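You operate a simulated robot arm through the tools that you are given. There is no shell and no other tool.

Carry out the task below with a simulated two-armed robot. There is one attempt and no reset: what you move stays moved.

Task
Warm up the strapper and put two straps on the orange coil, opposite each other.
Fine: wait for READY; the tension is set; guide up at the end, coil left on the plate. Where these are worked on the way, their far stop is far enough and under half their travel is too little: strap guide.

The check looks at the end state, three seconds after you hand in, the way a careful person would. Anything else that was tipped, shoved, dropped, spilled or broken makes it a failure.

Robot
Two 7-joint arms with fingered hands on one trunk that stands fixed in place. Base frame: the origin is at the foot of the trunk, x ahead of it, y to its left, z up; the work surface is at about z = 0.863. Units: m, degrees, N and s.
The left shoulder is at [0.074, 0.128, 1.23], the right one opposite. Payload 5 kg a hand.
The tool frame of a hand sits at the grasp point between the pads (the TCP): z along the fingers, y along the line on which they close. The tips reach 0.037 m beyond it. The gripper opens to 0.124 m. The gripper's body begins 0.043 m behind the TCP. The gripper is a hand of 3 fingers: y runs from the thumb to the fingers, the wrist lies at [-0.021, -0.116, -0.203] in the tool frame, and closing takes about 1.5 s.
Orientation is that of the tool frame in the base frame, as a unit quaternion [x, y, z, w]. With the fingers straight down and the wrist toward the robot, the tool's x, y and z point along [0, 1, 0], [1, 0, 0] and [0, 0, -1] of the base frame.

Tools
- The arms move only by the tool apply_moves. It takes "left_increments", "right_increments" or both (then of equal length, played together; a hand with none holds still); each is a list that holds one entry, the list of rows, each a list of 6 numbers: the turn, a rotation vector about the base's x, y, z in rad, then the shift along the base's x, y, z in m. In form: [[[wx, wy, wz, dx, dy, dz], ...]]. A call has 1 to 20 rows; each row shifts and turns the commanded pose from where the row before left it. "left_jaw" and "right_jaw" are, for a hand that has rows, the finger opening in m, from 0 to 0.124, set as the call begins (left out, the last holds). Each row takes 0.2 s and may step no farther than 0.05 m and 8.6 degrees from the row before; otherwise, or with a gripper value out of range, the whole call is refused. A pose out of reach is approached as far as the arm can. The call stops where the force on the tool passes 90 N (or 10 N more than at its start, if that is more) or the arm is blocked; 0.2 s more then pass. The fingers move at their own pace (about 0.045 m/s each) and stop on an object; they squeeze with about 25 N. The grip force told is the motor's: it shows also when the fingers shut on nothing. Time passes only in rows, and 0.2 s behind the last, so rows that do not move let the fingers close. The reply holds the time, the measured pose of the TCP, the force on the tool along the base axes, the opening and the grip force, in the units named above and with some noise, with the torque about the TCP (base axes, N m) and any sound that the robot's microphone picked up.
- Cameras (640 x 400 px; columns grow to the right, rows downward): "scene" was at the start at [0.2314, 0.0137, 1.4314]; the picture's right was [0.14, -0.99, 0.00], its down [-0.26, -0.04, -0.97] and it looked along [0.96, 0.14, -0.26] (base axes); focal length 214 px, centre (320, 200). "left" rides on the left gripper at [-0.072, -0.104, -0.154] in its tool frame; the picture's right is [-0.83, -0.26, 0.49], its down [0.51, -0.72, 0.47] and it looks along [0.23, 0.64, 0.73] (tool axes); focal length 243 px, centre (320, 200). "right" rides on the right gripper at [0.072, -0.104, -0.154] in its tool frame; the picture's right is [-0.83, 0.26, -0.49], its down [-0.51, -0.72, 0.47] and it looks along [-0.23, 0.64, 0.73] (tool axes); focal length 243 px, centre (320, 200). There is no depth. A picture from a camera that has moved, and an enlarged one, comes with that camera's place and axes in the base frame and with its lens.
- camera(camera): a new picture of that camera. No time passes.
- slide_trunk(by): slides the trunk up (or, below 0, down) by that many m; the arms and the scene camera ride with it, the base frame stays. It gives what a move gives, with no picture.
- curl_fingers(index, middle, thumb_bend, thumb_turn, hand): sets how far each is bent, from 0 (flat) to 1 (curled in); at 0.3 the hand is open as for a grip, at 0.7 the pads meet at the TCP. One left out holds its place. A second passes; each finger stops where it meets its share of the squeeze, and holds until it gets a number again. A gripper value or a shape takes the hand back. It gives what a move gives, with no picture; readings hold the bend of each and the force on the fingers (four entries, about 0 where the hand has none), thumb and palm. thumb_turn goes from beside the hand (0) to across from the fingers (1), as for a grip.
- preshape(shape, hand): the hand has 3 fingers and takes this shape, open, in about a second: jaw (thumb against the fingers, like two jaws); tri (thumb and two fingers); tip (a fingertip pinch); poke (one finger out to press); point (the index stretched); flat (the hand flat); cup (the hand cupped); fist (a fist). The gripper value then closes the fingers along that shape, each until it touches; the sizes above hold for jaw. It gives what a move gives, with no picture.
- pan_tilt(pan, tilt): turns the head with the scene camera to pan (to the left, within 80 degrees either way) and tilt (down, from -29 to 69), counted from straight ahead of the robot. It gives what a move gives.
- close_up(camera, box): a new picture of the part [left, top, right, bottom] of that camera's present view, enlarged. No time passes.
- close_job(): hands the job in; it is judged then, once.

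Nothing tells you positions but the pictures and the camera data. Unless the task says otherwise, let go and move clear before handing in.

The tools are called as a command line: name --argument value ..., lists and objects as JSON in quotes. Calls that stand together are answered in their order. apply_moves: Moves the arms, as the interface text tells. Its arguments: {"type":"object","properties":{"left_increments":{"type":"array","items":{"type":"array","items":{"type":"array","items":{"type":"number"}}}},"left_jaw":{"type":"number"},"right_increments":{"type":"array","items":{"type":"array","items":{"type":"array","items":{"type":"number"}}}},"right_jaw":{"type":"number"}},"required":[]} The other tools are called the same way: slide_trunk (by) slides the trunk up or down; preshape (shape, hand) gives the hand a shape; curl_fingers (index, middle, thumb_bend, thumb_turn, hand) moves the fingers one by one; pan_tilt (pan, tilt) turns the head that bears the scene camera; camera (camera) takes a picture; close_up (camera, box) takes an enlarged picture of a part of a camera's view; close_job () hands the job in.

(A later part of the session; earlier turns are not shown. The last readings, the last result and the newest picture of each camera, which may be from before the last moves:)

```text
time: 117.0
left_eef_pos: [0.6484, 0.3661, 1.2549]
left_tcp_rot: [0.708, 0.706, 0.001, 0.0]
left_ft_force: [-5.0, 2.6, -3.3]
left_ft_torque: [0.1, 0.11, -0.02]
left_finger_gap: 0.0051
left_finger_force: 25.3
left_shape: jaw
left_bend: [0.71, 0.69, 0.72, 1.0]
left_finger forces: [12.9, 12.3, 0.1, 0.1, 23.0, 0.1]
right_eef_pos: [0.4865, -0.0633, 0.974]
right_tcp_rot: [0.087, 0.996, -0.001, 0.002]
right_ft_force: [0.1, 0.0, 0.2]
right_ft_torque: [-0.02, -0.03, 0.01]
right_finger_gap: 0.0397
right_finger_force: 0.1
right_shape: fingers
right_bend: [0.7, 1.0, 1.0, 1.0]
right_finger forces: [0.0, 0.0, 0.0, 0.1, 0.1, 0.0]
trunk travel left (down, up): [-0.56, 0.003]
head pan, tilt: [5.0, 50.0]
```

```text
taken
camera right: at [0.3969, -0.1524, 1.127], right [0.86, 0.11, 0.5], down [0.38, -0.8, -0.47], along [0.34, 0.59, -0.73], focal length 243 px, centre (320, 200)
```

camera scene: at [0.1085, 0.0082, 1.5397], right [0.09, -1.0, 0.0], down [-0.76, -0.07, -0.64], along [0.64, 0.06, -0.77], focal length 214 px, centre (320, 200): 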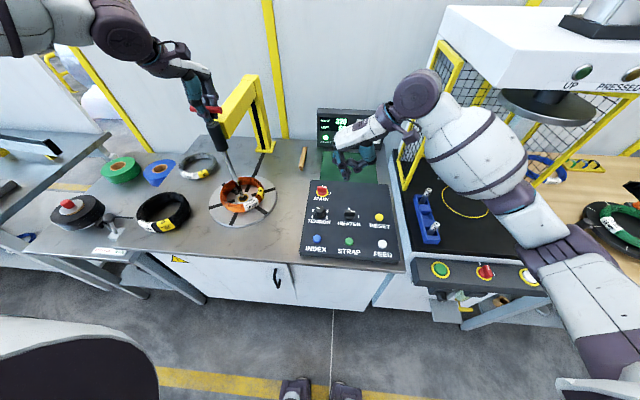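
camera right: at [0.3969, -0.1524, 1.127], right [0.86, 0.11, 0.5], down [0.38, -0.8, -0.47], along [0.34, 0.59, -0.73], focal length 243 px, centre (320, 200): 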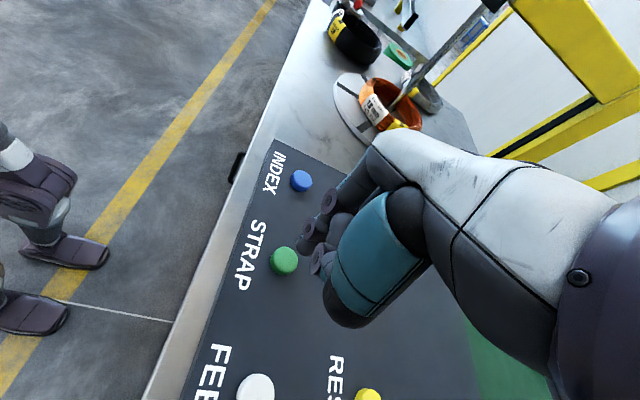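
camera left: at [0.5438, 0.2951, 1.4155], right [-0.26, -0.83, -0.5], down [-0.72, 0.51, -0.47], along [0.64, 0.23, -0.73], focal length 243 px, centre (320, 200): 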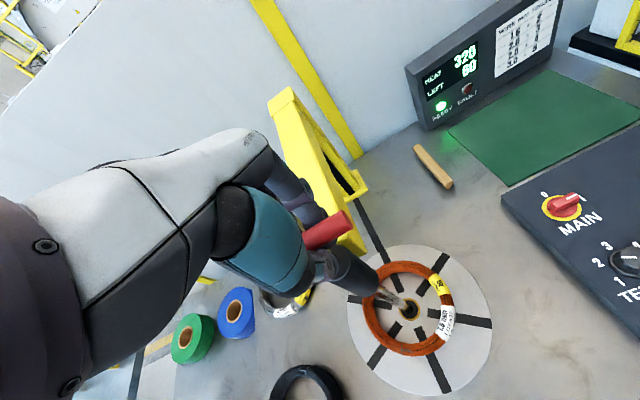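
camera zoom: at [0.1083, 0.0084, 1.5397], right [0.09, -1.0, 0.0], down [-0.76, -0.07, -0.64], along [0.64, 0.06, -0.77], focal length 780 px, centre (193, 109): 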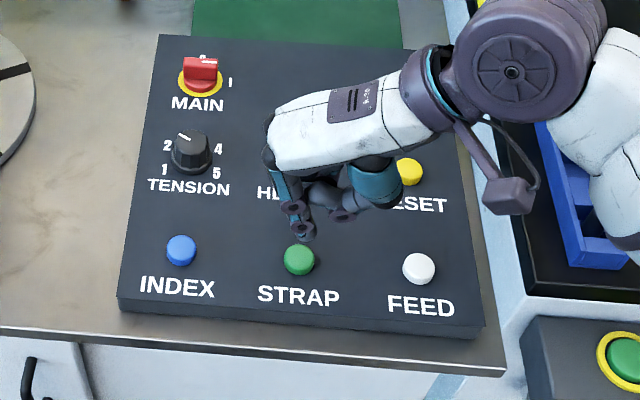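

apply_moves --right_increments '[[[0, 0, 0, 0.004, 0, -0.02], [0, 0, 0, 0, 0, -0.015], [0, 0, 0, 0, 0, -0.006], [0, 0, 0, 0, 0, -0.004], [0, 0, 0, 0, 0, 0]]]'

close_up --camera "scene" --box '[290, 170, 420, 280]'

```text
time: 118.2
left_eef_pos: [0.6477, 0.3663, 1.2546]
left_tcp_rot: [0.708, 0.706, 0.001, 0.0]
left_ft_force: [-2.0, 1.3, -4.9]
left_ft_torque: [0.04, 0.07, 0.03]
left_finger_gap: 0.0047
left_finger_force: 25.4
left_shape: jaw
left_bend: [0.71, 0.68, 0.72, 1.0]
left_finger forces: [14.0, 12.8, 0.0, 0.0, 21.8, 0.1]
right_eef_pos: [0.4919, -0.0609, 0.9318]
right_tcp_rot: [0.087, 0.996, 0.0, 0.003]
right_ft_force: [-0.9, 2.0, 13.9]
right_ft_torque: [0.16, 0.23, 0.0]
right_finger_gap: 0.0391
right_finger_force: 6.5
right_shape: fingers
right_bend: [0.7, 1.0, 1.0, 1.0]
right_finger forces: [13.8, 0.0, 0.1, 0.0, 0.0, 0.0]
trunk travel left (down, up): [-0.56, 0.003]
head pan, tilt: [5.0, 50.0]
heard: click
```

```text
3.64 times, centred on (355, 225) of scene
camera zoom: at [0.1078, 0.0082, 1.5398], right [0.09, -1.0, 0.0], down [-0.76, -0.07, -0.64], along [0.64, 0.06, -0.77], focal length 780 px, centre (193, 109)
```

zoom: 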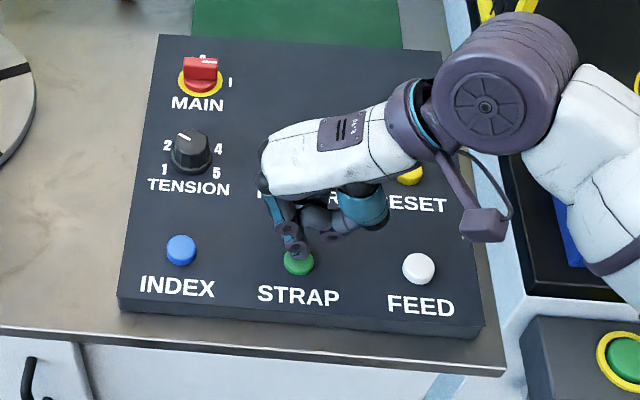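

A click was heard from STRAP. I lift the finger and check the display and the coil.

apply_moves --right_increments '[[[0, 0, 0, 0, 0, 0.015], [0, 0, 0, 0, 0, 0.025], [0, 0, 0, 0, 0, 0], [0, 0, 0, 0, 0, 0], [0, 0, 0, 0, 0, 0], [0, 0, 0, 0, 0, 0]]]'

close_up --camera "scene" --box '[180, 90, 320, 250]'

close_up --camera "scene" --box '[310, 95, 400, 160]'

```text
time: 119.6
left_eef_pos: [0.6463, 0.3669, 1.2542]
left_tcp_rot: [0.708, 0.706, 0.001, 0.0]
left_ft_force: [-5.3, 3.5, -2.6]
left_ft_torque: [0.1, 0.14, 0.02]
left_finger_gap: 0.0049
left_finger_force: 24.8
left_shape: jaw
left_bend: [0.71, 0.69, 0.72, 1.0]
left_finger forces: [12.6, 12.9, 0.0, 0.0, 23.4, 0.1]
right_eef_pos: [0.493, -0.0608, 0.9689]
right_tcp_rot: [0.088, 0.996, -0.001, 0.002]
right_ft_force: [0.0, 0.0, 0.3]
right_ft_torque: [-0.02, 0.01, 0.01]
right_finger_gap: 0.0394
right_finger_force: 0.0
right_shape: fingers
right_bend: [0.7, 1.0, 1.0, 1.0]
right_finger forces: [0.1, 0.0, 0.0, 0.0, 0.0, 0.0]
trunk travel left (down, up): [-0.56, 0.003]
head pan, tilt: [5.0, 50.0]
```

```text
2.50 times, centred on (250, 170) of scene
camera zoom: at [0.1084, 0.0079, 1.5396], right [0.09, -1.0, 0.0], down [-0.76, -0.07, -0.64], along [0.64, 0.06, -0.77], focal length 536 px, centre (495, 275)
```

zoom: 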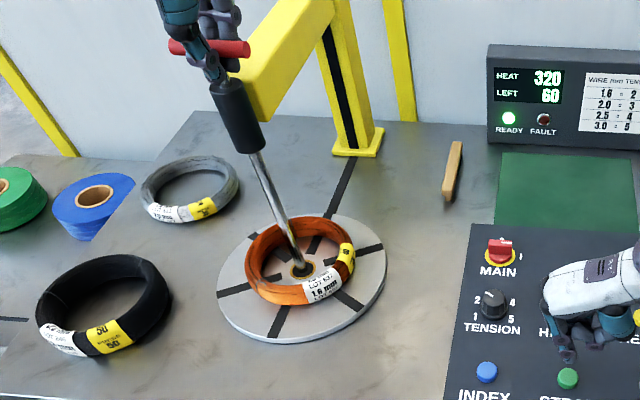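

```text
6.15 times, centred on (355, 128) of scene
camera zoom: at [0.1084, 0.0079, 1.5396], right [0.09, -1.0, 0.0], down [-0.76, -0.07, -0.64], along [0.64, 0.06, -0.77], focal length 1320 px, centre (105, 646)
```

zoom: 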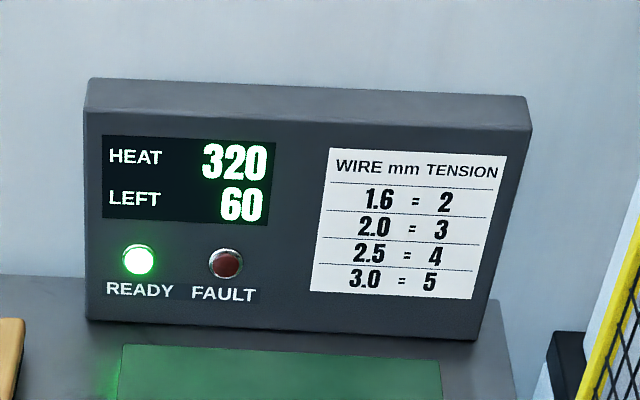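

apply_moves --right_increments '[[[0, 0, 0, 0, 0, 0], [0, 0, 0, 0, 0, 0], [0, 0, 0, 0, 0, 0], [0, 0, 0, 0, 0, 0], [0, 0, 0, 0, 0, 0], [0, 0, 0, 0, 0, 0], [0, 0, 0, 0, 0, 0], [0, 0, 0, 0, 0, 0], [0, 0, 0, 0, 0, 0], [0, 0, 0, 0, 0, 0]]]'

close_up --camera "scene" --box '[200, 150, 300, 240]'

close_up --camera "scene" --box '[310, 95, 400, 160]'

camera --camera "left"

```text
time: 121.8
left_eef_pos: [0.648, 0.3659, 1.2542]
left_tcp_rot: [0.708, 0.706, 0.001, 0.0]
left_ft_force: [-6.4, 3.3, -3.6]
left_ft_torque: [0.06, 0.15, 0.03]
left_finger_gap: 0.0052
left_finger_force: 24.5
left_shape: jaw
left_bend: [0.71, 0.69, 0.72, 1.0]
left_finger forces: [12.5, 12.8, 0.0, 0.0, 23.5, 0.0]
right_eef_pos: [0.4924, -0.062, 0.9702]
right_tcp_rot: [0.089, 0.996, -0.001, 0.002]
right_ft_force: [-1.1, 0.0, -1.1]
right_ft_torque: [-0.01, -0.02, 0.01]
right_finger_gap: 0.0396
right_finger_force: 0.0
right_shape: fingers
right_bend: [0.7, 1.0, 1.0, 1.0]
right_finger forces: [0.0, 0.0, 0.0, 0.1, 0.1, 0.0]
trunk travel left (down, up): [-0.56, 0.003]
head pan, tilt: [5.0, 50.0]
```

```text
4.44 times, centred on (250, 195) of scene
camera zoom: at [0.1084, 0.0079, 1.5396], right [0.09, -1.0, 0.0], down [-0.76, -0.07, -0.64], along [0.64, 0.06, -0.77], focal length 953 px, centre (631, 222)
```

zoom: 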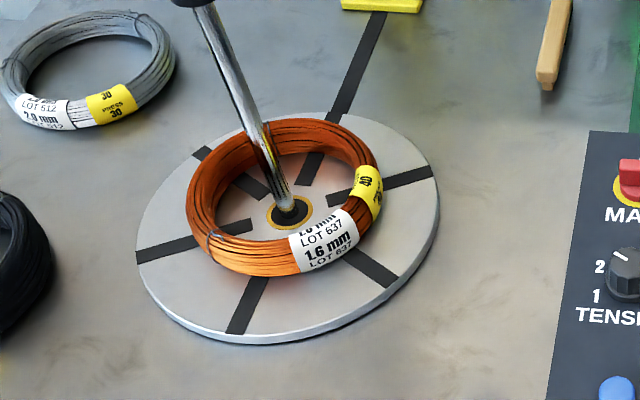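

```text
6.15 times, centred on (355, 128) of scene
camera zoom: at [0.1084, 0.0079, 1.5396], right [0.09, -1.0, 0.0], down [-0.76, -0.07, -0.64], along [0.64, 0.06, -0.77], focal length 1320 px, centre (105, 646)
```

zoom: 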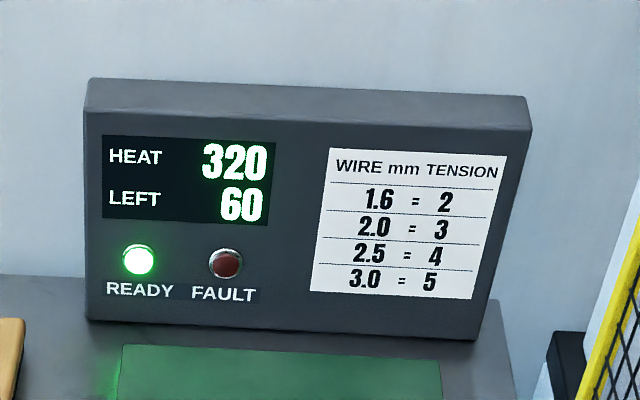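

```text
taken
camera left: at [0.5438, 0.295, 1.4067], right [-0.26, -0.83, -0.49], down [-0.72, 0.51, -0.47], along [0.64, 0.23, -0.73], focal length 243 px, centre (320, 200)
```

left: 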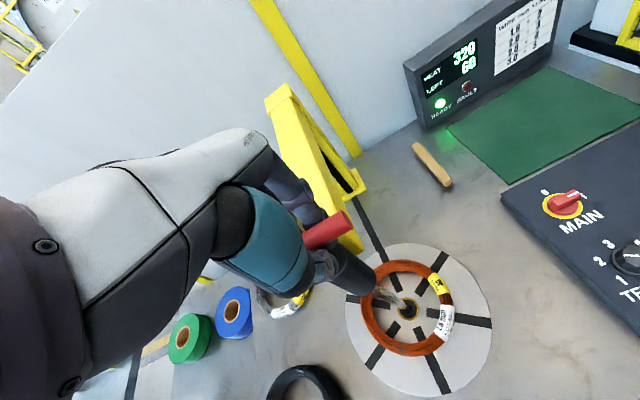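

There is no strap yet, LEFT still reads 60 and there is no fault. I push the guide to its stop and press STRAP again, more firmly and holding.

apply_moves --left_increments '[[[0, 0, 0, 0, 0, -0.004], [0, 0, 0, 0, 0, -0.004], [0, 0, 0, 0, 0, 0]]]'

close_up --camera "scene" --box '[180, 80, 300, 240]'

```text
time: 122.6
left_eef_pos: [0.6481, 0.3658, 1.2462]
left_tcp_rot: [0.707, 0.707, 0.001, -0.002]
left_ft_force: [-5.8, 3.8, -1.9]
left_ft_torque: [0.07, 0.15, 0.02]
left_finger_gap: 0.005
left_finger_force: 24.7
left_shape: jaw
left_bend: [0.71, 0.69, 0.72, 1.0]
left_finger forces: [12.4, 13.3, 0.0, 0.1, 23.6, 0.1]
right_eef_pos: [0.4925, -0.0618, 0.9691]
right_tcp_rot: [0.088, 0.996, -0.002, 0.002]
right_ft_force: [0.9, -0.7, -0.4]
right_ft_torque: [-0.01, -0.02, 0.0]
right_finger_gap: 0.0395
right_finger_force: 0.1
right_shape: fingers
right_bend: [0.7, 1.0, 1.0, 1.0]
right_finger forces: [0.1, 0.1, 0.0, 0.0, 0.0, 0.0]
trunk travel left (down, up): [-0.56, 0.003]
head pan, tilt: [5.0, 50.0]
```

```text
2.50 times, centred on (240, 160) of scene
camera zoom: at [0.1085, 0.008, 1.5396], right [0.09, -1.0, 0.0], down [-0.76, -0.07, -0.64], along [0.64, 0.06, -0.77], focal length 536 px, centre (520, 300)
```

zoom: 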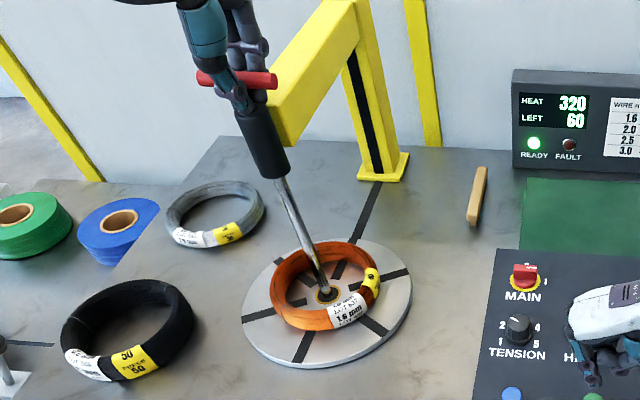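

apply_moves --left_increments '[[[0, 0, 0, 0, 0, -0.005], [0, 0, 0, 0, 0, -0.005], [0, 0, 0, 0, 0, -0.005], [0, 0, 0, 0, 0, -0.005], [0, 0, 0, 0, 0, 0]]]'

close_up --camera "scene" --box '[180, 80, 300, 240]'

```text
time: 123.8
left_eef_pos: [0.6451, 0.3657, 1.2409]
left_tcp_rot: [0.708, 0.706, 0.009, 0.008]
left_ft_force: [1.0, 23.4, 78.2]
left_ft_torque: [0.83, 0.49, 0.32]
left_finger_gap: 0.0066
left_finger_force: 25.0
left_shape: jaw
left_bend: [0.71, 0.67, 0.72, 1.0]
left_finger forces: [30.1, 38.1, 0.0, 0.0, 64.0, 0.0]
right_eef_pos: [0.4896, -0.0611, 0.9746]
right_tcp_rot: [0.088, 0.996, 0.0, 0.007]
right_ft_force: [0.0, 0.2, -0.5]
right_ft_torque: [-0.02, 0.01, -0.03]
right_finger_gap: 0.0393
right_finger_force: 0.1
right_shape: fingers
right_bend: [0.7, 1.0, 1.0, 1.0]
right_finger forces: [0.0, 0.0, 0.0, 0.0, 0.0, 0.0]
trunk travel left (down, up): [-0.56, 0.003]
head pan, tilt: [5.0, 50.0]
```

```text
2.50 times, centred on (240, 160) of scene
camera zoom: at [0.0991, 0.007, 1.5413], right [0.09, -1.0, 0.0], down [-0.76, -0.07, -0.65], along [0.64, 0.06, -0.76], focal length 536 px, centre (520, 300)
```

zoom: 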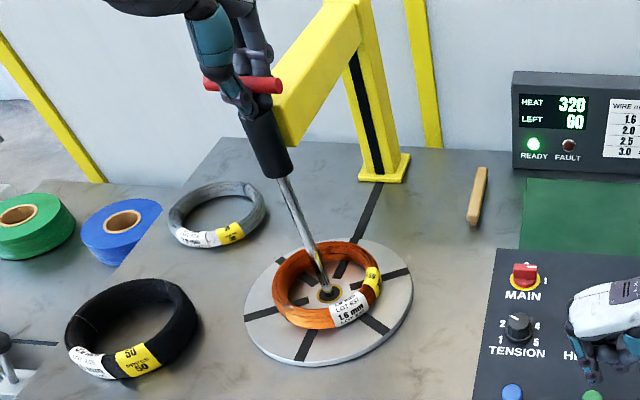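

That is the stop. I relax the push and press STRAP again.

apply_moves --left_increments '[[[0, 0, 0, 0, 0, 0.006], [0, 0, 0, 0, 0, 0.006], [0, 0, 0, 0, 0, 0]]]'

apply_moves --right_increments '[[[0, 0, 0, 0, 0, -0.02], [0, 0, 0, 0, 0, -0.014], [0, 0, 0, 0, 0, -0.006], [0, 0, 0, 0, 0, -0.004], [0, 0, 0, 0, 0, -0.004], [0, 0, 0, 0, 0, 0], [0, 0, 0, 0, 0, 0], [0, 0, 0, 0, 0, 0]]]'

camera --camera "scene"

close_up --camera "scene" --box '[200, 150, 300, 240]'

close_up --camera "scene" --box '[310, 95, 400, 160]'

```text
time: 124.6
left_eef_pos: [0.6457, 0.3648, 1.2418]
left_tcp_rot: [0.707, 0.707, 0.003, 0.0]
left_ft_force: [2.2, 15.7, 49.6]
left_ft_torque: [0.48, -0.11, 0.13]
left_finger_gap: 0.0066
left_finger_force: 25.6
left_shape: jaw
left_bend: [0.71, 0.67, 0.72, 1.0]
left_finger forces: [31.1, 31.1, 0.0, 0.0, 38.3, 0.0]
right_eef_pos: [0.4902, -0.0622, 0.9705]
right_tcp_rot: [0.087, 0.996, 0.0, 0.003]
right_ft_force: [0.3, 0.7, 0.2]
right_ft_torque: [0.0, -0.02, 0.01]
right_finger_gap: 0.0393
right_finger_force: 0.0
right_shape: fingers
right_bend: [0.7, 1.0, 1.0, 1.0]
right_finger forces: [0.0, 0.0, 0.1, 0.0, 0.0, 0.0]
trunk travel left (down, up): [-0.56, 0.003]
head pan, tilt: [5.0, 50.0]
```

```text
time: 126.4
left_eef_pos: [0.6454, 0.3652, 1.2417]
left_tcp_rot: [0.709, 0.706, 0.003, 0.001]
left_ft_force: [12.8, 0.0, 21.2]
left_ft_torque: [-0.06, -0.72, -0.01]
left_finger_gap: 0.0066
left_finger_force: 25.1
left_shape: jaw
left_bend: [0.71, 0.66, 0.72, 1.0]
left_finger forces: [29.3, 27.9, 0.1, 0.1, 19.2, 0.1]
right_eef_pos: [0.4923, -0.0587, 0.9275]
right_tcp_rot: [0.088, 0.996, 0.002, 0.005]
right_ft_force: [-4.3, 12.8, 62.2]
right_ft_torque: [0.68, 0.92, -0.17]
right_finger_gap: 0.0384
right_finger_force: 30.3
right_shape: fingers
right_bend: [0.7, 1.0, 1.0, 1.0]
right_finger forces: [61.7, 0.1, 0.0, 0.1, 0.1, 0.0]
trunk travel left (down, up): [-0.56, 0.003]
head pan, tilt: [5.0, 50.0]
heard: click
```

```text
taken
camera scene: at [0.1033, 0.0082, 1.5403], right [0.09, -1.0, 0.0], down [-0.76, -0.07, -0.65], along [0.64, 0.06, -0.76], focal length 214 px, centre (320, 200)
```

scene: 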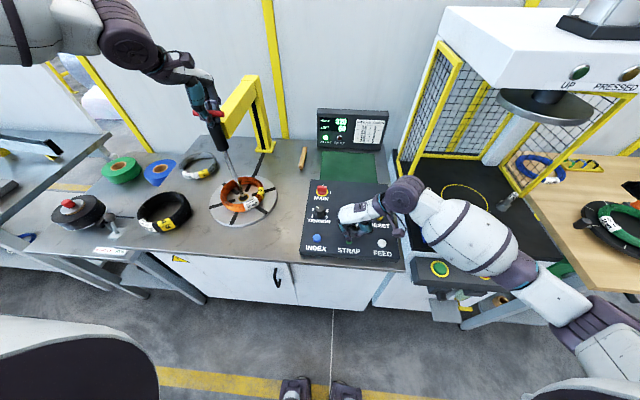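

```text
4.44 times, centred on (250, 195) of scene
camera zoom: at [0.1033, 0.0082, 1.5403], right [0.09, -1.0, 0.0], down [-0.76, -0.07, -0.65], along [0.64, 0.06, -0.76], focal length 953 px, centre (631, 222)
```

zoom: 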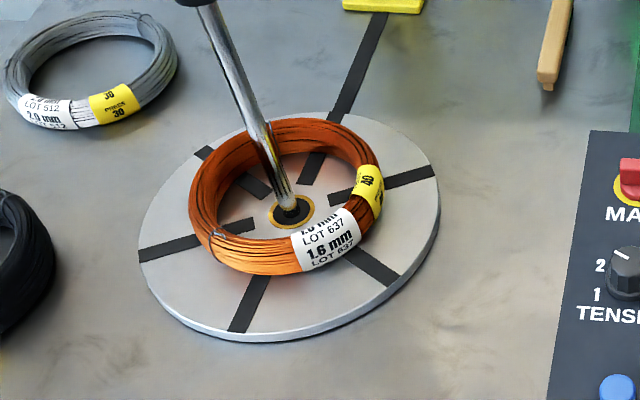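

```text
6.15 times, centred on (355, 128) of scene
camera zoom: at [0.1033, 0.0082, 1.5403], right [0.09, -1.0, 0.0], down [-0.76, -0.07, -0.65], along [0.64, 0.06, -0.76], focal length 1320 px, centre (105, 646)
```

zoom: 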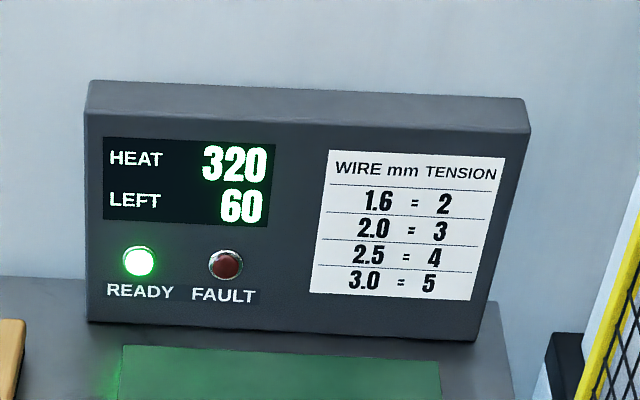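

STRAP clicked again with no effect, so strap likely has to be fed first. With the guide down, I lift off and move to FEED (about [0.476, -0.169]).

apply_moves --right_increments '[[[0, 0, 0, 0, 0, 0.015], [0, 0, 0, 0, 0, 0.035], [0, 0, 0, 0, -0.037, 0], [0, 0, 0, 0, -0.037, 0], [0, 0, 0, 0, -0.036, 0], [0, 0, 0, 0, 0, 0]]]'

close_up --camera "scene" --box '[290, 170, 420, 280]'

close_up --camera "scene" --box '[200, 150, 300, 240]'

```text
time: 127.8
left_eef_pos: [0.647, 0.365, 1.2413]
left_tcp_rot: [0.709, 0.706, 0.003, 0.002]
left_ft_force: [1.3, 10.9, 44.0]
left_ft_torque: [0.41, 0.14, 0.16]
left_finger_gap: 0.0063
left_finger_force: 25.1
left_shape: jaw
left_bend: [0.71, 0.67, 0.72, 1.0]
left_finger forces: [23.5, 32.5, 0.1, 0.1, 44.5, 0.0]
right_eef_pos: [0.4887, -0.1727, 0.9759]
right_tcp_rot: [0.087, 0.996, -0.001, 0.003]
right_ft_force: [1.0, 0.6, -0.3]
right_ft_torque: [-0.02, -0.03, -0.01]
right_finger_gap: 0.0396
right_finger_force: 0.2
right_shape: fingers
right_bend: [0.7, 1.0, 1.0, 1.0]
right_finger forces: [0.1, 0.1, 0.0, 0.0, 0.0, 0.1]
trunk travel left (down, up): [-0.56, 0.003]
head pan, tilt: [5.0, 50.0]
```

```text
3.64 times, centred on (355, 225) of scene
camera zoom: at [0.1043, 0.0079, 1.54], right [0.09, -1.0, 0.0], down [-0.76, -0.07, -0.65], along [0.64, 0.06, -0.76], focal length 780 px, centre (193, 109)
```

zoom: 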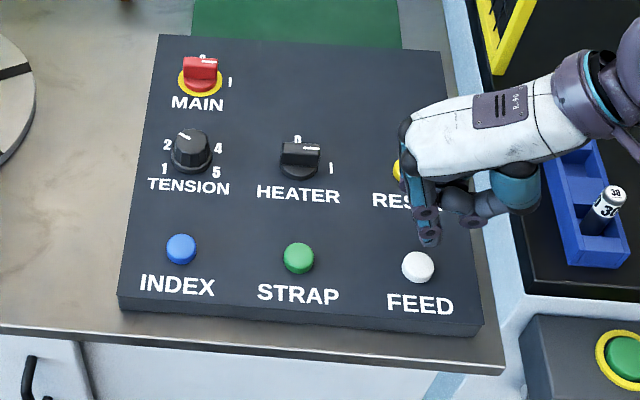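

```text
4.44 times, centred on (250, 195) of scene
camera zoom: at [0.1043, 0.0079, 1.54], right [0.09, -1.0, 0.0], down [-0.76, -0.07, -0.65], along [0.64, 0.06, -0.76], focal length 953 px, centre (631, 222)
```

zoom: 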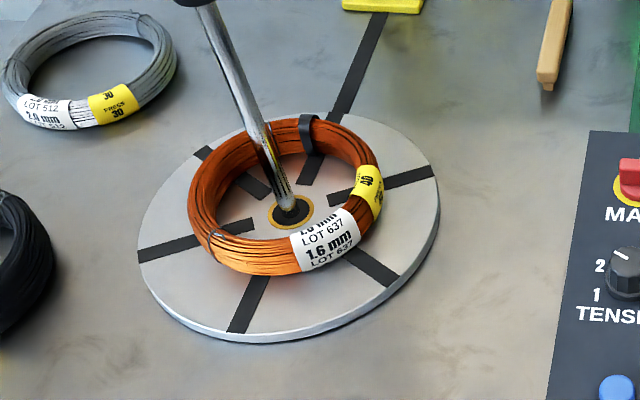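

A black strap has appeared on the coil's far side, so STRAP worked after a short delay and FEED is not needed. I check the display.

close_up --camera "scene" --box '[310, 95, 400, 160]'

close_up --camera "scene" --box '[225, 160, 285, 215]'

```text
6.15 times, centred on (355, 128) of scene
camera zoom: at [0.1043, 0.0079, 1.54], right [0.09, -1.0, 0.0], down [-0.76, -0.07, -0.65], along [0.64, 0.06, -0.76], focal length 1320 px, centre (105, 646)
```

zoom: 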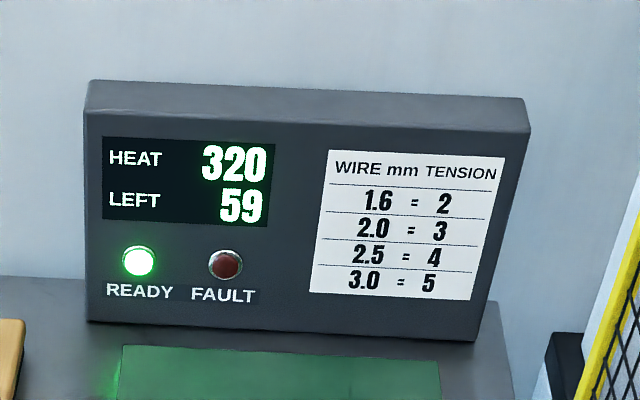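

```text
7.27 times, centred on (255, 188) of scene
camera zoom: at [0.1043, 0.0079, 1.54], right [0.09, -1.0, 0.0], down [-0.76, -0.07, -0.65], along [0.64, 0.06, -0.76], focal length 1560 px, centre (793, 291)
```

zoom: 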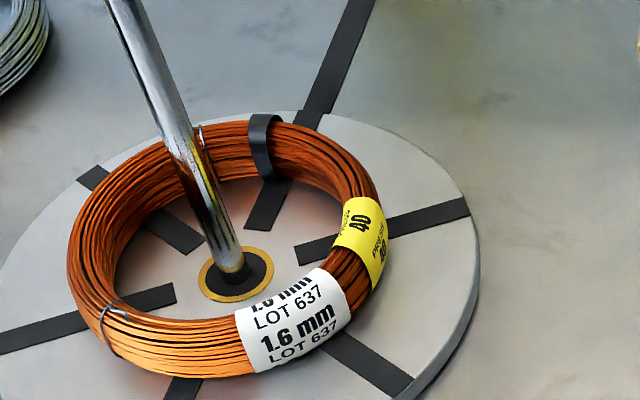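

LEFT went to 59: the first strap is on. I raise the guide to the top.

apply_moves --left_increments '[[[0, 0, 0, 0, 0.0005, 0.015], [0, 0, 0, 0, 0.0005, 0.02], [0, 0, 0, 0, 0, 0.02], [0, 0, 0, 0, 0, 0.02], [0, 0, 0, 0, 0, 0.02], [0, 0, 0, 0, 0, 0.02], [0, 0, 0, 0, 0, 0.02], [0, 0, 0, 0, 0, 0.02], [0, 0, 0, 0, 0, 0.02], [0, 0, 0, 0, 0, 0.02], [0, 0, 0, 0, 0, 0.015], [0, 0, 0, 0, 0, 0.008], [0, 0, 0, 0, 0, 0]]]'

camera --camera "scene"

close_up --camera "scene" --box '[170, 0, 300, 240]'

```text
time: 130.6
left_eef_pos: [0.6468, 0.3666, 1.4572]
left_tcp_rot: [0.708, 0.706, 0.002, -0.001]
left_ft_force: [-7.3, -10.0, -6.0]
left_ft_torque: [-0.21, 0.24, 0.03]
left_finger_gap: 0.0049
left_finger_force: 24.7
left_shape: jaw
left_bend: [0.71, 0.68, 0.72, 1.0]
left_finger forces: [20.5, 10.9, 0.1, 0.0, 22.7, 0.0]
right_eef_pos: [0.4906, -0.1737, 0.9725]
right_tcp_rot: [0.088, 0.996, 0.0, 0.0]
right_ft_force: [-0.4, -0.3, 0.6]
right_ft_torque: [-0.03, -0.01, -0.01]
right_finger_gap: 0.0396
right_finger_force: 0.0
right_shape: fingers
right_bend: [0.7, 1.0, 1.0, 1.0]
right_finger forces: [0.0, 0.0, 0.0, 0.1, 0.0, 0.1]
trunk travel left (down, up): [-0.56, 0.003]
head pan, tilt: [5.0, 50.0]
```

```text
taken
camera scene: at [0.1085, 0.0051, 1.5395], right [0.09, -1.0, 0.0], down [-0.76, -0.07, -0.64], along [0.64, 0.06, -0.77], focal length 214 px, centre (320, 200)
```

scene: 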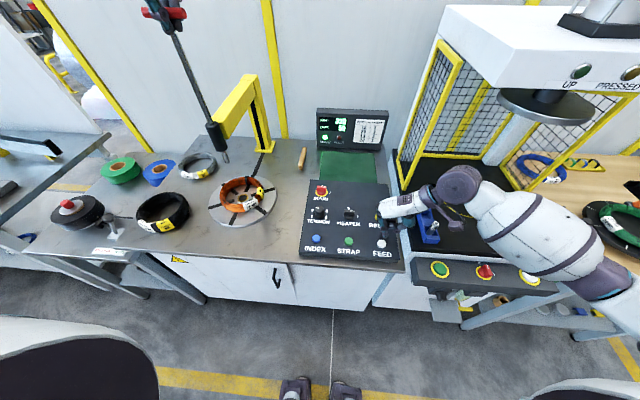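

```text
1.67 times, centred on (235, 120) of scene
camera zoom: at [0.1085, 0.0051, 1.5395], right [0.09, -1.0, 0.0], down [-0.76, -0.07, -0.64], along [0.64, 0.06, -0.77], focal length 358 px, centre (462, 333)
```

zoom: 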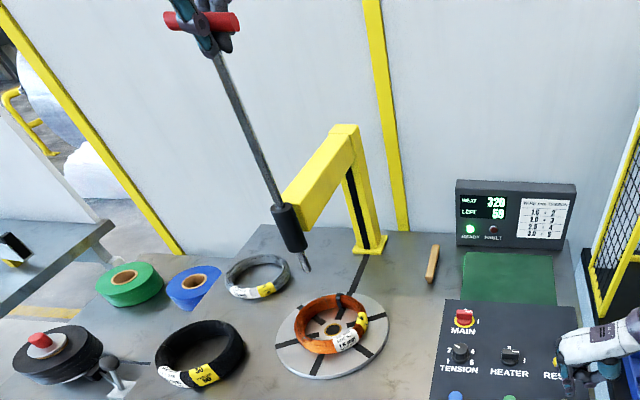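

The guide is up. I move the right fingertip over INDEX (about [0.475, 0.052]).

apply_moves --right_increments '[[[0, 0, 0, 0, 0.037, 0.01], [0, 0, 0, 0, 0.037, 0], [0, 0, 0, 0, 0.037, 0], [0, 0, 0, 0, 0.037, 0], [0, 0, 0, 0, 0.037, 0], [0, 0, 0, 0, 0.037, -0.01], [0, 0, 0, 0, 0, 0]]]'

close_up --camera "scene" --box '[270, 170, 420, 280]'

```text
time: 132.2
left_eef_pos: [0.6475, 0.3664, 1.4581]
left_tcp_rot: [0.708, 0.706, 0.002, -0.001]
left_ft_force: [-7.8, -10.1, -8.4]
left_ft_torque: [-0.23, 0.26, 0.02]
left_finger_gap: 0.0048
left_finger_force: 24.9
left_shape: jaw
left_bend: [0.71, 0.69, 0.72, 1.0]
left_finger forces: [20.9, 10.7, 0.0, 0.0, 22.4, 0.0]
right_eef_pos: [0.4918, 0.0487, 0.9717]
right_tcp_rot: [0.088, 0.996, 0.0, 0.002]
right_ft_force: [0.0, 0.0, -0.6]
right_ft_torque: [-0.01, -0.01, 0.01]
right_finger_gap: 0.0397
right_finger_force: 0.0
right_shape: fingers
right_bend: [0.7, 1.0, 1.0, 1.0]
right_finger forces: [0.0, 0.0, 0.1, 0.0, 0.0, 0.0]
trunk travel left (down, up): [-0.56, 0.003]
head pan, tilt: [5.0, 50.0]
```

```text
3.64 times, centred on (345, 225) of scene
camera zoom: at [0.1086, 0.0048, 1.5396], right [0.09, -1.0, 0.0], down [-0.76, -0.07, -0.64], along [0.64, 0.06, -0.77], focal length 780 px, centre (229, 109)
```

zoom: 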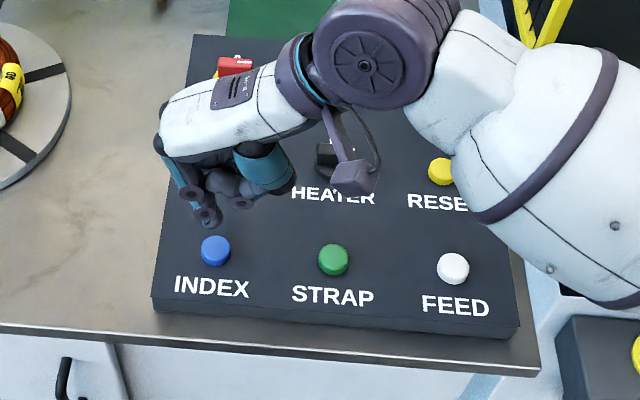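

apply_moves --right_increments '[[[0, 0, 0, -0.001, -0.004, -0.02], [0, 0, 0, 0, 0, -0.014], [0, 0, 0, 0, 0, -0.005], [0, 0, 0, 0, 0, -0.005], [0, 0, 0, 0, 0, 0]]]'

close_up --camera "scene" --box '[270, 170, 420, 280]'

close_up --camera "scene" --box '[200, 150, 300, 240]'

```text
time: 133.4
left_eef_pos: [0.6478, 0.3664, 1.4592]
left_tcp_rot: [0.708, 0.706, 0.002, 0.0]
left_ft_force: [-1.2, -13.2, -15.5]
left_ft_torque: [-0.35, 0.09, -0.02]
left_finger_gap: 0.0045
left_finger_force: 25.0
left_shape: jaw
left_bend: [0.71, 0.68, 0.72, 1.0]
left_finger forces: [24.0, 10.2, 0.1, 0.1, 19.3, 0.0]
right_eef_pos: [0.4928, 0.0465, 0.9296]
right_tcp_rot: [0.087, 0.996, 0.002, 0.003]
right_ft_force: [-1.7, 5.6, 25.8]
right_ft_torque: [0.28, 0.49, -0.07]
right_finger_gap: 0.0385
right_finger_force: 12.8
right_shape: fingers
right_bend: [0.7, 1.0, 1.0, 1.0]
right_finger forces: [25.8, 0.0, 0.0, 0.0, 0.0, 0.0]
trunk travel left (down, up): [-0.56, 0.003]
head pan, tilt: [5.0, 50.0]
heard: click
```

```text
3.64 times, centred on (345, 225) of scene
camera zoom: at [0.1079, 0.0055, 1.5398], right [0.09, -1.0, 0.0], down [-0.76, -0.07, -0.64], along [0.64, 0.06, -0.77], focal length 780 px, centre (229, 109)
```

zoom: 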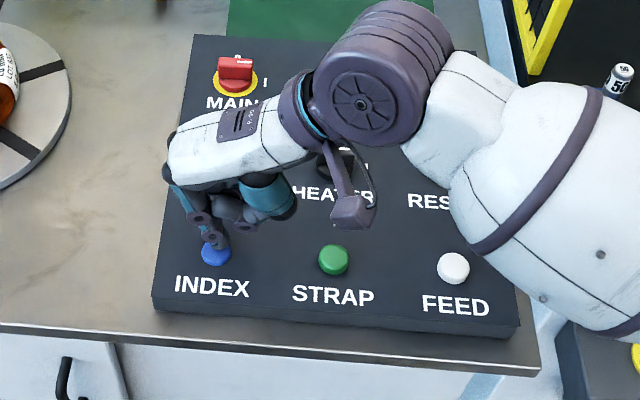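

```text
4.44 times, centred on (250, 195) of scene
camera zoom: at [0.1079, 0.0055, 1.5398], right [0.09, -1.0, 0.0], down [-0.76, -0.07, -0.64], along [0.64, 0.06, -0.77], focal length 953 px, centre (631, 222)
```

zoom: 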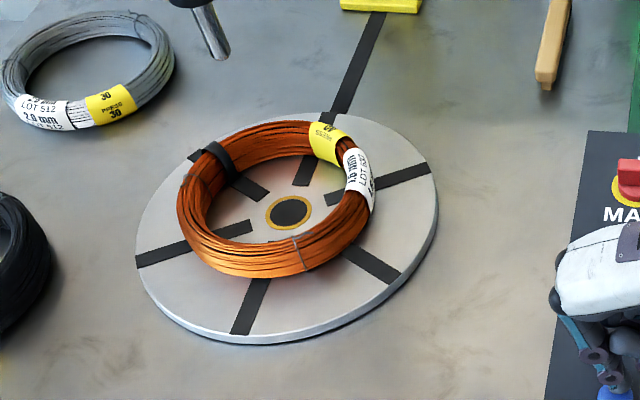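

The plate indexed by one slot (60 degrees). I lift and press INDEX again; three presses in all make the half turn.

apply_moves --right_increments '[[[0, 0, 0, 0, 0, 0.015], [0, 0, 0, 0, 0, 0.015], [0, 0, 0, 0, 0, 0], [0, 0, 0, 0, 0, 0], [0, 0, 0, 0, 0, 0], [0, 0, 0, 0, 0, 0], [0, 0, 0, 0, 0, 0], [0, 0, 0, 0, 0, 0], [0, 0, 0, 0, 0, 0]]]'

close_up --camera "scene" --box '[200, 150, 300, 240]'

close_up --camera "scene" --box '[310, 95, 400, 160]'

```text
time: 135.4
left_eef_pos: [0.6476, 0.3666, 1.4584]
left_tcp_rot: [0.708, 0.706, 0.002, -0.002]
left_ft_force: [-7.8, -10.8, -8.6]
left_ft_torque: [-0.29, 0.23, -0.02]
left_finger_gap: 0.0043
left_finger_force: 25.4
left_shape: jaw
left_bend: [0.71, 0.69, 0.72, 1.0]
left_finger forces: [21.2, 10.7, 0.1, 0.1, 22.5, 0.0]
right_eef_pos: [0.4931, 0.0459, 0.9584]
right_tcp_rot: [0.088, 0.996, 0.0, 0.002]
right_ft_force: [0.4, -0.4, 0.5]
right_ft_torque: [0.0, 0.0, 0.03]
right_finger_gap: 0.0395
right_finger_force: 0.0
right_shape: fingers
right_bend: [0.7, 1.0, 1.0, 1.0]
right_finger forces: [0.0, 0.0, 0.0, 0.0, 0.0, 0.1]
trunk travel left (down, up): [-0.56, 0.003]
head pan, tilt: [5.0, 50.0]
```

```text
4.44 times, centred on (250, 195) of scene
camera zoom: at [0.1084, 0.0052, 1.5396], right [0.09, -1.0, 0.0], down [-0.76, -0.07, -0.64], along [0.64, 0.06, -0.77], focal length 953 px, centre (631, 222)
```

zoom: 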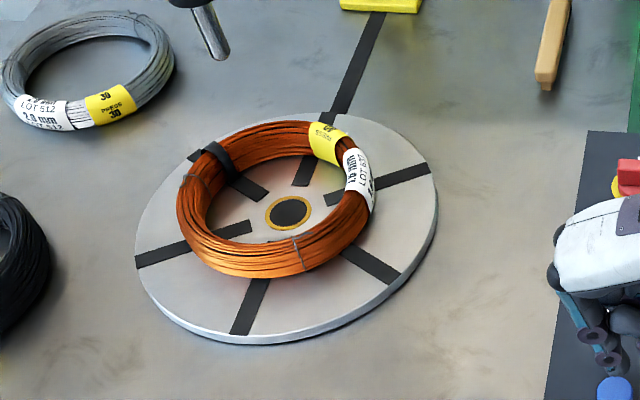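

```text
6.15 times, centred on (355, 128) of scene
camera zoom: at [0.1084, 0.0052, 1.5396], right [0.09, -1.0, 0.0], down [-0.76, -0.07, -0.64], along [0.64, 0.06, -0.77], focal length 1320 px, centre (105, 646)
```

zoom: 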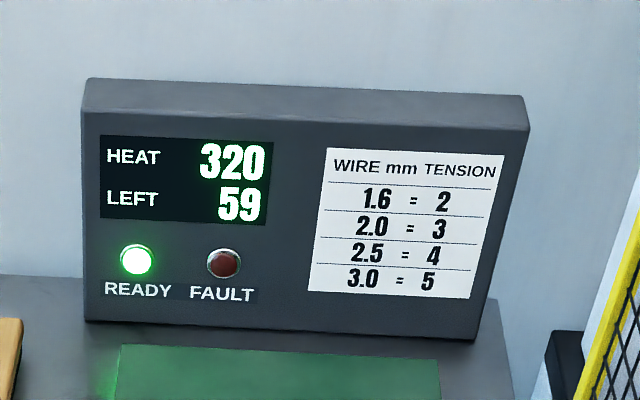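

apply_moves --right_increments '[[[0, 0, 0, 0, 0, -0.018], [0, 0, 0, 0, 0, -0.006], [0, 0, 0, 0, 0, -0.006], [0, 0, 0, 0, 0, 0], [0, 0, 0, 0, 0, 0.015], [0, 0, 0, 0, 0, 0.015], [0, 0, 0, 0, 0, 0], [0, 0, 0, 0, 0, 0], [0, 0, 0, 0, 0, 0], [0, 0, 0, 0, 0, 0], [0, 0, 0, 0, 0, 0], [0, 0, 0, 0, 0, 0], [0, 0, 0, 0, 0, 0], [0, 0, 0, 0, 0, 0]]]'

close_up --camera "scene" --box '[200, 150, 300, 240]'

```text
time: 138.4
left_eef_pos: [0.6479, 0.3657, 1.4577]
left_tcp_rot: [0.709, 0.706, 0.002, -0.001]
left_ft_force: [-6.9, -10.6, -5.8]
left_ft_torque: [-0.25, 0.22, -0.01]
left_finger_gap: 0.0044
left_finger_force: 25.0
left_shape: jaw
left_bend: [0.71, 0.69, 0.72, 1.0]
left_finger forces: [20.9, 10.6, 0.1, 0.0, 22.2, 0.1]
right_eef_pos: [0.4924, 0.0439, 0.9575]
right_tcp_rot: [0.088, 0.996, 0.001, 0.002]
right_ft_force: [-0.3, 0.6, 0.8]
right_ft_torque: [0.0, 0.0, -0.03]
right_finger_gap: 0.0397
right_finger_force: 0.0
right_shape: fingers
right_bend: [0.7, 1.0, 1.0, 1.0]
right_finger forces: [0.0, 0.0, 0.1, 0.0, 0.0, 0.0]
trunk travel left (down, up): [-0.56, 0.003]
head pan, tilt: [5.0, 50.0]
heard: click
```

```text
4.44 times, centred on (250, 195) of scene
camera zoom: at [0.1084, 0.0052, 1.5396], right [0.09, -1.0, 0.0], down [-0.76, -0.07, -0.64], along [0.64, 0.06, -0.77], focal length 953 px, centre (631, 222)
```

zoom: 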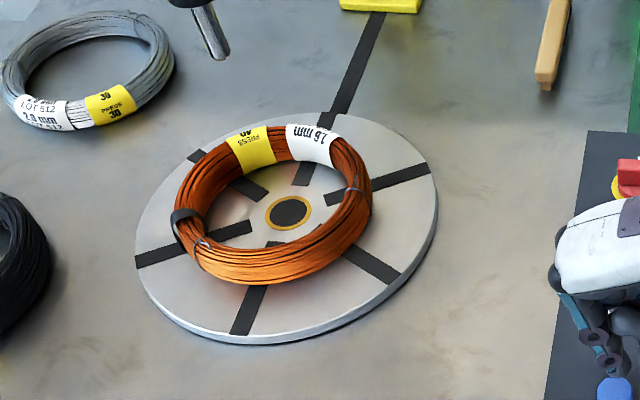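

Strap now sits at 120 degrees. One more INDEX press brings it to 180.

apply_moves --right_increments '[[[0, 0, 0, 0, 0.002, -0.018], [0, 0, 0, 0, 0, -0.006], [0, 0, 0, 0, 0, -0.006], [0, 0, 0, 0, 0, 0], [0, 0, 0, 0, 0, 0.015], [0, 0, 0, 0, 0, 0.015], [0, 0, 0, 0, 0, 0], [0, 0, 0, 0, 0, 0], [0, 0, 0, 0, 0, 0], [0, 0, 0, 0, 0, 0], [0, 0, 0, 0, 0, 0], [0, 0, 0, 0, 0, 0], [0, 0, 0, 0, 0, 0], [0, 0, 0, 0, 0, 0]]]'

close_up --camera "scene" --box '[200, 150, 300, 240]'

```text
time: 141.4
left_eef_pos: [0.6476, 0.3659, 1.4587]
left_tcp_rot: [0.708, 0.706, 0.002, -0.001]
left_ft_force: [-6.8, -9.5, -6.8]
left_ft_torque: [-0.22, 0.28, 0.03]
left_finger_gap: 0.0045
left_finger_force: 24.8
left_shape: jaw
left_bend: [0.71, 0.69, 0.72, 1.0]
left_finger forces: [20.9, 10.7, 0.0, 0.0, 22.4, 0.0]
right_eef_pos: [0.493, 0.0447, 0.9583]
right_tcp_rot: [0.089, 0.996, 0.0, 0.002]
right_ft_force: [0.0, -0.1, -0.1]
right_ft_torque: [0.0, -0.05, 0.02]
right_finger_gap: 0.0398
right_finger_force: 0.0
right_shape: fingers
right_bend: [0.7, 1.0, 1.0, 1.0]
right_finger forces: [0.1, 0.0, 0.0, 0.0, 0.0, 0.1]
trunk travel left (down, up): [-0.56, 0.003]
head pan, tilt: [5.0, 50.0]
heard: click
```

```text
4.44 times, centred on (250, 195) of scene
camera zoom: at [0.1083, 0.0052, 1.5396], right [0.09, -1.0, 0.0], down [-0.76, -0.07, -0.64], along [0.64, 0.06, -0.77], focal length 953 px, centre (631, 222)
```

zoom: 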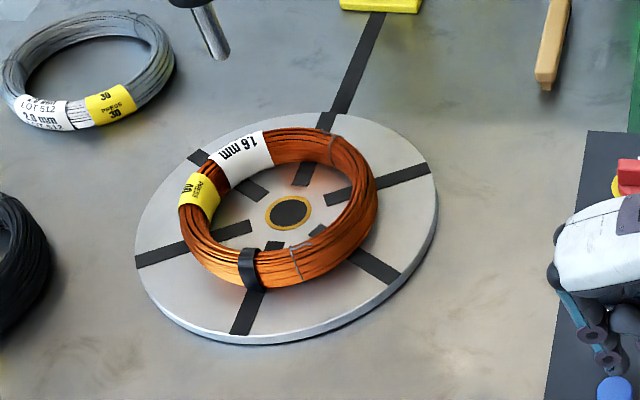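

The first strap is now on the near side, opposite the strapping slot, where there is bare wire. I lower the guide to its stop again.

apply_moves --left_increments '[[[0, 0, 0, 0, 0, -0.015], [0, 0, 0, 0, 0, -0.02], [0, 0, 0, 0, 0, -0.02], [0, 0, 0, 0, 0, -0.02], [0, 0, 0, 0, 0, -0.02], [0, 0, 0, 0, 0, -0.02], [0, 0, 0, 0, 0, -0.02], [0, 0, 0, 0, 0, -0.02], [0, 0, 0, 0, 0, -0.02], [0, 0, 0, 0, 0, -0.015], [0, 0, 0, 0, 0, -0.012], [0, 0, 0, 0, 0, -0.008], [0, 0, 0, 0, 0, -0.005], [0, 0, 0, 0, 0, -0.004], [0, 0, 0, 0, 0, -0.004], [0, 0, 0, 0, 0, 0]]]'

close_up --camera "scene" --box '[180, 80, 300, 240]'

```text
time: 144.8
left_eef_pos: [0.6459, 0.3653, 1.2418]
left_tcp_rot: [0.708, 0.706, 0.006, 0.004]
left_ft_force: [-0.8, 3.0, 39.9]
left_ft_torque: [0.11, 0.52, 0.1]
left_finger_gap: 0.0057
left_finger_force: 25.2
left_shape: jaw
left_bend: [0.71, 0.71, 0.73, 1.0]
left_finger forces: [19.6, 26.6, 0.1, 0.0, 49.0, 0.0]
right_eef_pos: [0.4917, 0.046, 0.9627]
right_tcp_rot: [0.088, 0.996, 0.0, 0.004]
right_ft_force: [-0.9, -0.6, -0.5]
right_ft_torque: [-0.01, 0.0, 0.01]
right_finger_gap: 0.0395
right_finger_force: 0.1
right_shape: fingers
right_bend: [0.7, 1.0, 1.0, 1.0]
right_finger forces: [0.1, 0.0, 0.0, 0.1, 0.1, 0.0]
trunk travel left (down, up): [-0.56, 0.003]
head pan, tilt: [5.0, 50.0]
```

```text
2.50 times, centred on (240, 160) of scene
camera zoom: at [0.1035, 0.0054, 1.5406], right [0.09, -1.0, 0.0], down [-0.76, -0.07, -0.65], along [0.64, 0.06, -0.76], focal length 536 px, centre (520, 300)
```

zoom: 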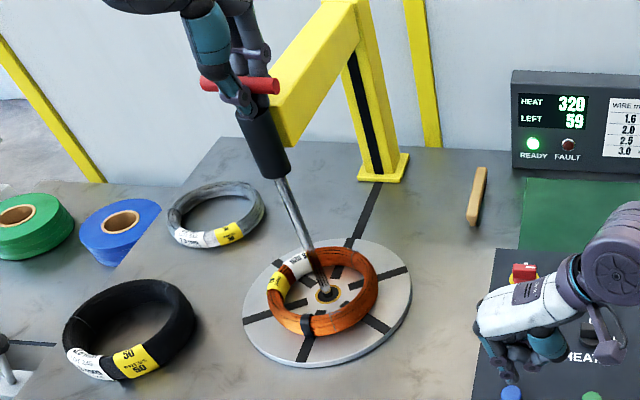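

The guide is at its stop. I move back to STRAP and press it once, then wait.

apply_moves --right_increments '[[[0, 0, 0, 0, 0, 0.01], [0, 0, 0, 0, -0.036, 0], [0, 0, 0, 0, -0.036, 0], [0, 0, 0, 0, -0.036, 0], [0, 0, 0, 0, 0, 0]]]'

close_up --camera "scene" --box '[270, 170, 420, 280]'

```text
time: 146.0
left_eef_pos: [0.6452, 0.3649, 1.2424]
left_tcp_rot: [0.708, 0.706, 0.005, 0.004]
left_ft_force: [5.7, 10.1, 61.1]
left_ft_torque: [0.33, 0.05, 0.09]
left_finger_gap: 0.0065
left_finger_force: 25.0
left_shape: jaw
left_bend: [0.71, 0.67, 0.73, 1.0]
left_finger forces: [31.6, 34.4, 0.0, 0.0, 50.8, 0.0]
right_eef_pos: [0.4897, -0.0596, 0.9694]
right_tcp_rot: [0.087, 0.996, 0.0, 0.004]
right_ft_force: [-0.4, -0.6, 0.1]
right_ft_torque: [-0.02, -0.01, 0.0]
right_finger_gap: 0.0397
right_finger_force: 0.1
right_shape: fingers
right_bend: [0.7, 1.0, 1.0, 1.0]
right_finger forces: [0.1, 0.0, 0.0, 0.0, 0.0, 0.0]
trunk travel left (down, up): [-0.56, 0.003]
head pan, tilt: [5.0, 50.0]
```

```text
3.64 times, centred on (345, 225) of scene
camera zoom: at [0.103, 0.0064, 1.5403], right [0.09, -1.0, 0.0], down [-0.76, -0.07, -0.65], along [0.64, 0.06, -0.76], focal length 780 px, centre (229, 109)
```

zoom: 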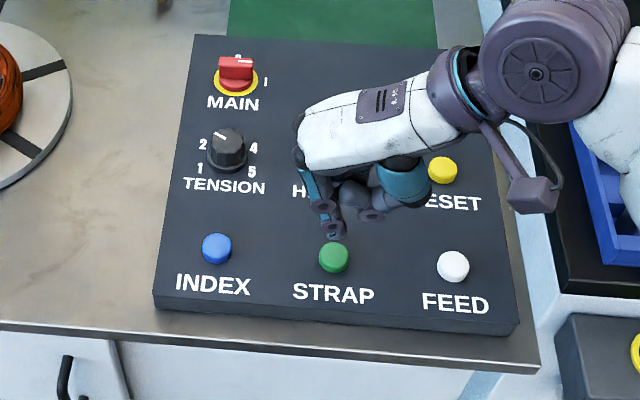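

apply_moves --right_increments '[[[0, 0, 0, 0, 0, -0.02], [0, 0, 0, 0, 0, -0.012], [0, 0, 0, 0, 0, -0.005], [0, 0, 0, 0, 0, -0.004], [0, 0, 0, 0, 0, 0], [0, 0, 0, 0, 0, 0.02], [0, 0, 0, 0, 0, 0.03], [0, 0, 0, 0, 0, 0], [0, 0, 0, 0, 0, 0], [0, 0, 0, 0, 0, 0], [0, 0, 0, 0, 0, 0], [0, 0, 0, 0, 0, 0], [0, 0, 0, 0, 0, 0], [0, 0, 0, 0, 0, 0], [0, 0, 0, 0, 0, 0], [0, 0, 0, 0, 0, 0]]]'

close_up --camera "scene" --box '[200, 150, 300, 240]'

close_up --camera "scene" --box '[310, 95, 400, 160]'

```text
time: 149.4
left_eef_pos: [0.6456, 0.365, 1.2412]
left_tcp_rot: [0.708, 0.706, 0.006, 0.004]
left_ft_force: [5.0, 12.0, 63.5]
left_ft_torque: [0.37, 0.12, 0.11]
left_finger_gap: 0.0069
left_finger_force: 24.8
left_shape: jaw
left_bend: [0.71, 0.66, 0.73, 1.0]
left_finger forces: [33.0, 34.7, 0.0, 0.1, 52.1, 0.0]
right_eef_pos: [0.4916, -0.0598, 0.9795]
right_tcp_rot: [0.088, 0.996, 0.0, 0.004]
right_ft_force: [0.7, -0.4, -0.3]
right_ft_torque: [-0.01, -0.01, 0.03]
right_finger_gap: 0.0395
right_finger_force: 0.0
right_shape: fingers
right_bend: [0.7, 1.0, 1.0, 1.0]
right_finger forces: [0.0, 0.0, 0.0, 0.1, 0.0, 0.0]
trunk travel left (down, up): [-0.56, 0.003]
head pan, tilt: [5.0, 50.0]
heard: click
```

```text
4.44 times, centred on (250, 195) of scene
camera zoom: at [0.103, 0.0056, 1.5402], right [0.09, -1.0, 0.0], down [-0.76, -0.07, -0.65], along [0.64, 0.06, -0.76], focal length 953 px, centre (631, 222)
```

zoom: 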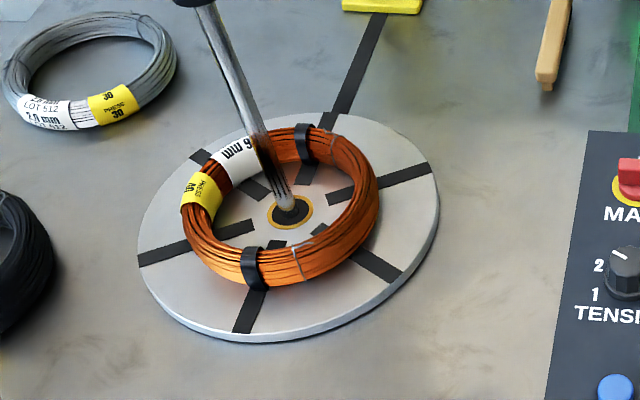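

```text
6.15 times, centred on (355, 128) of scene
camera zoom: at [0.103, 0.0056, 1.5402], right [0.09, -1.0, 0.0], down [-0.76, -0.07, -0.65], along [0.64, 0.06, -0.76], focal length 1320 px, centre (105, 646)
```

zoom: 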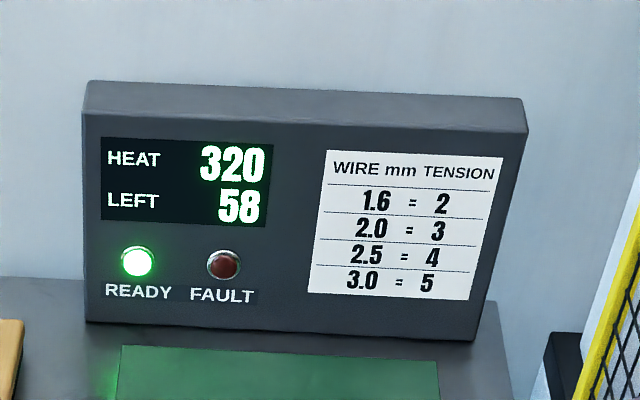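

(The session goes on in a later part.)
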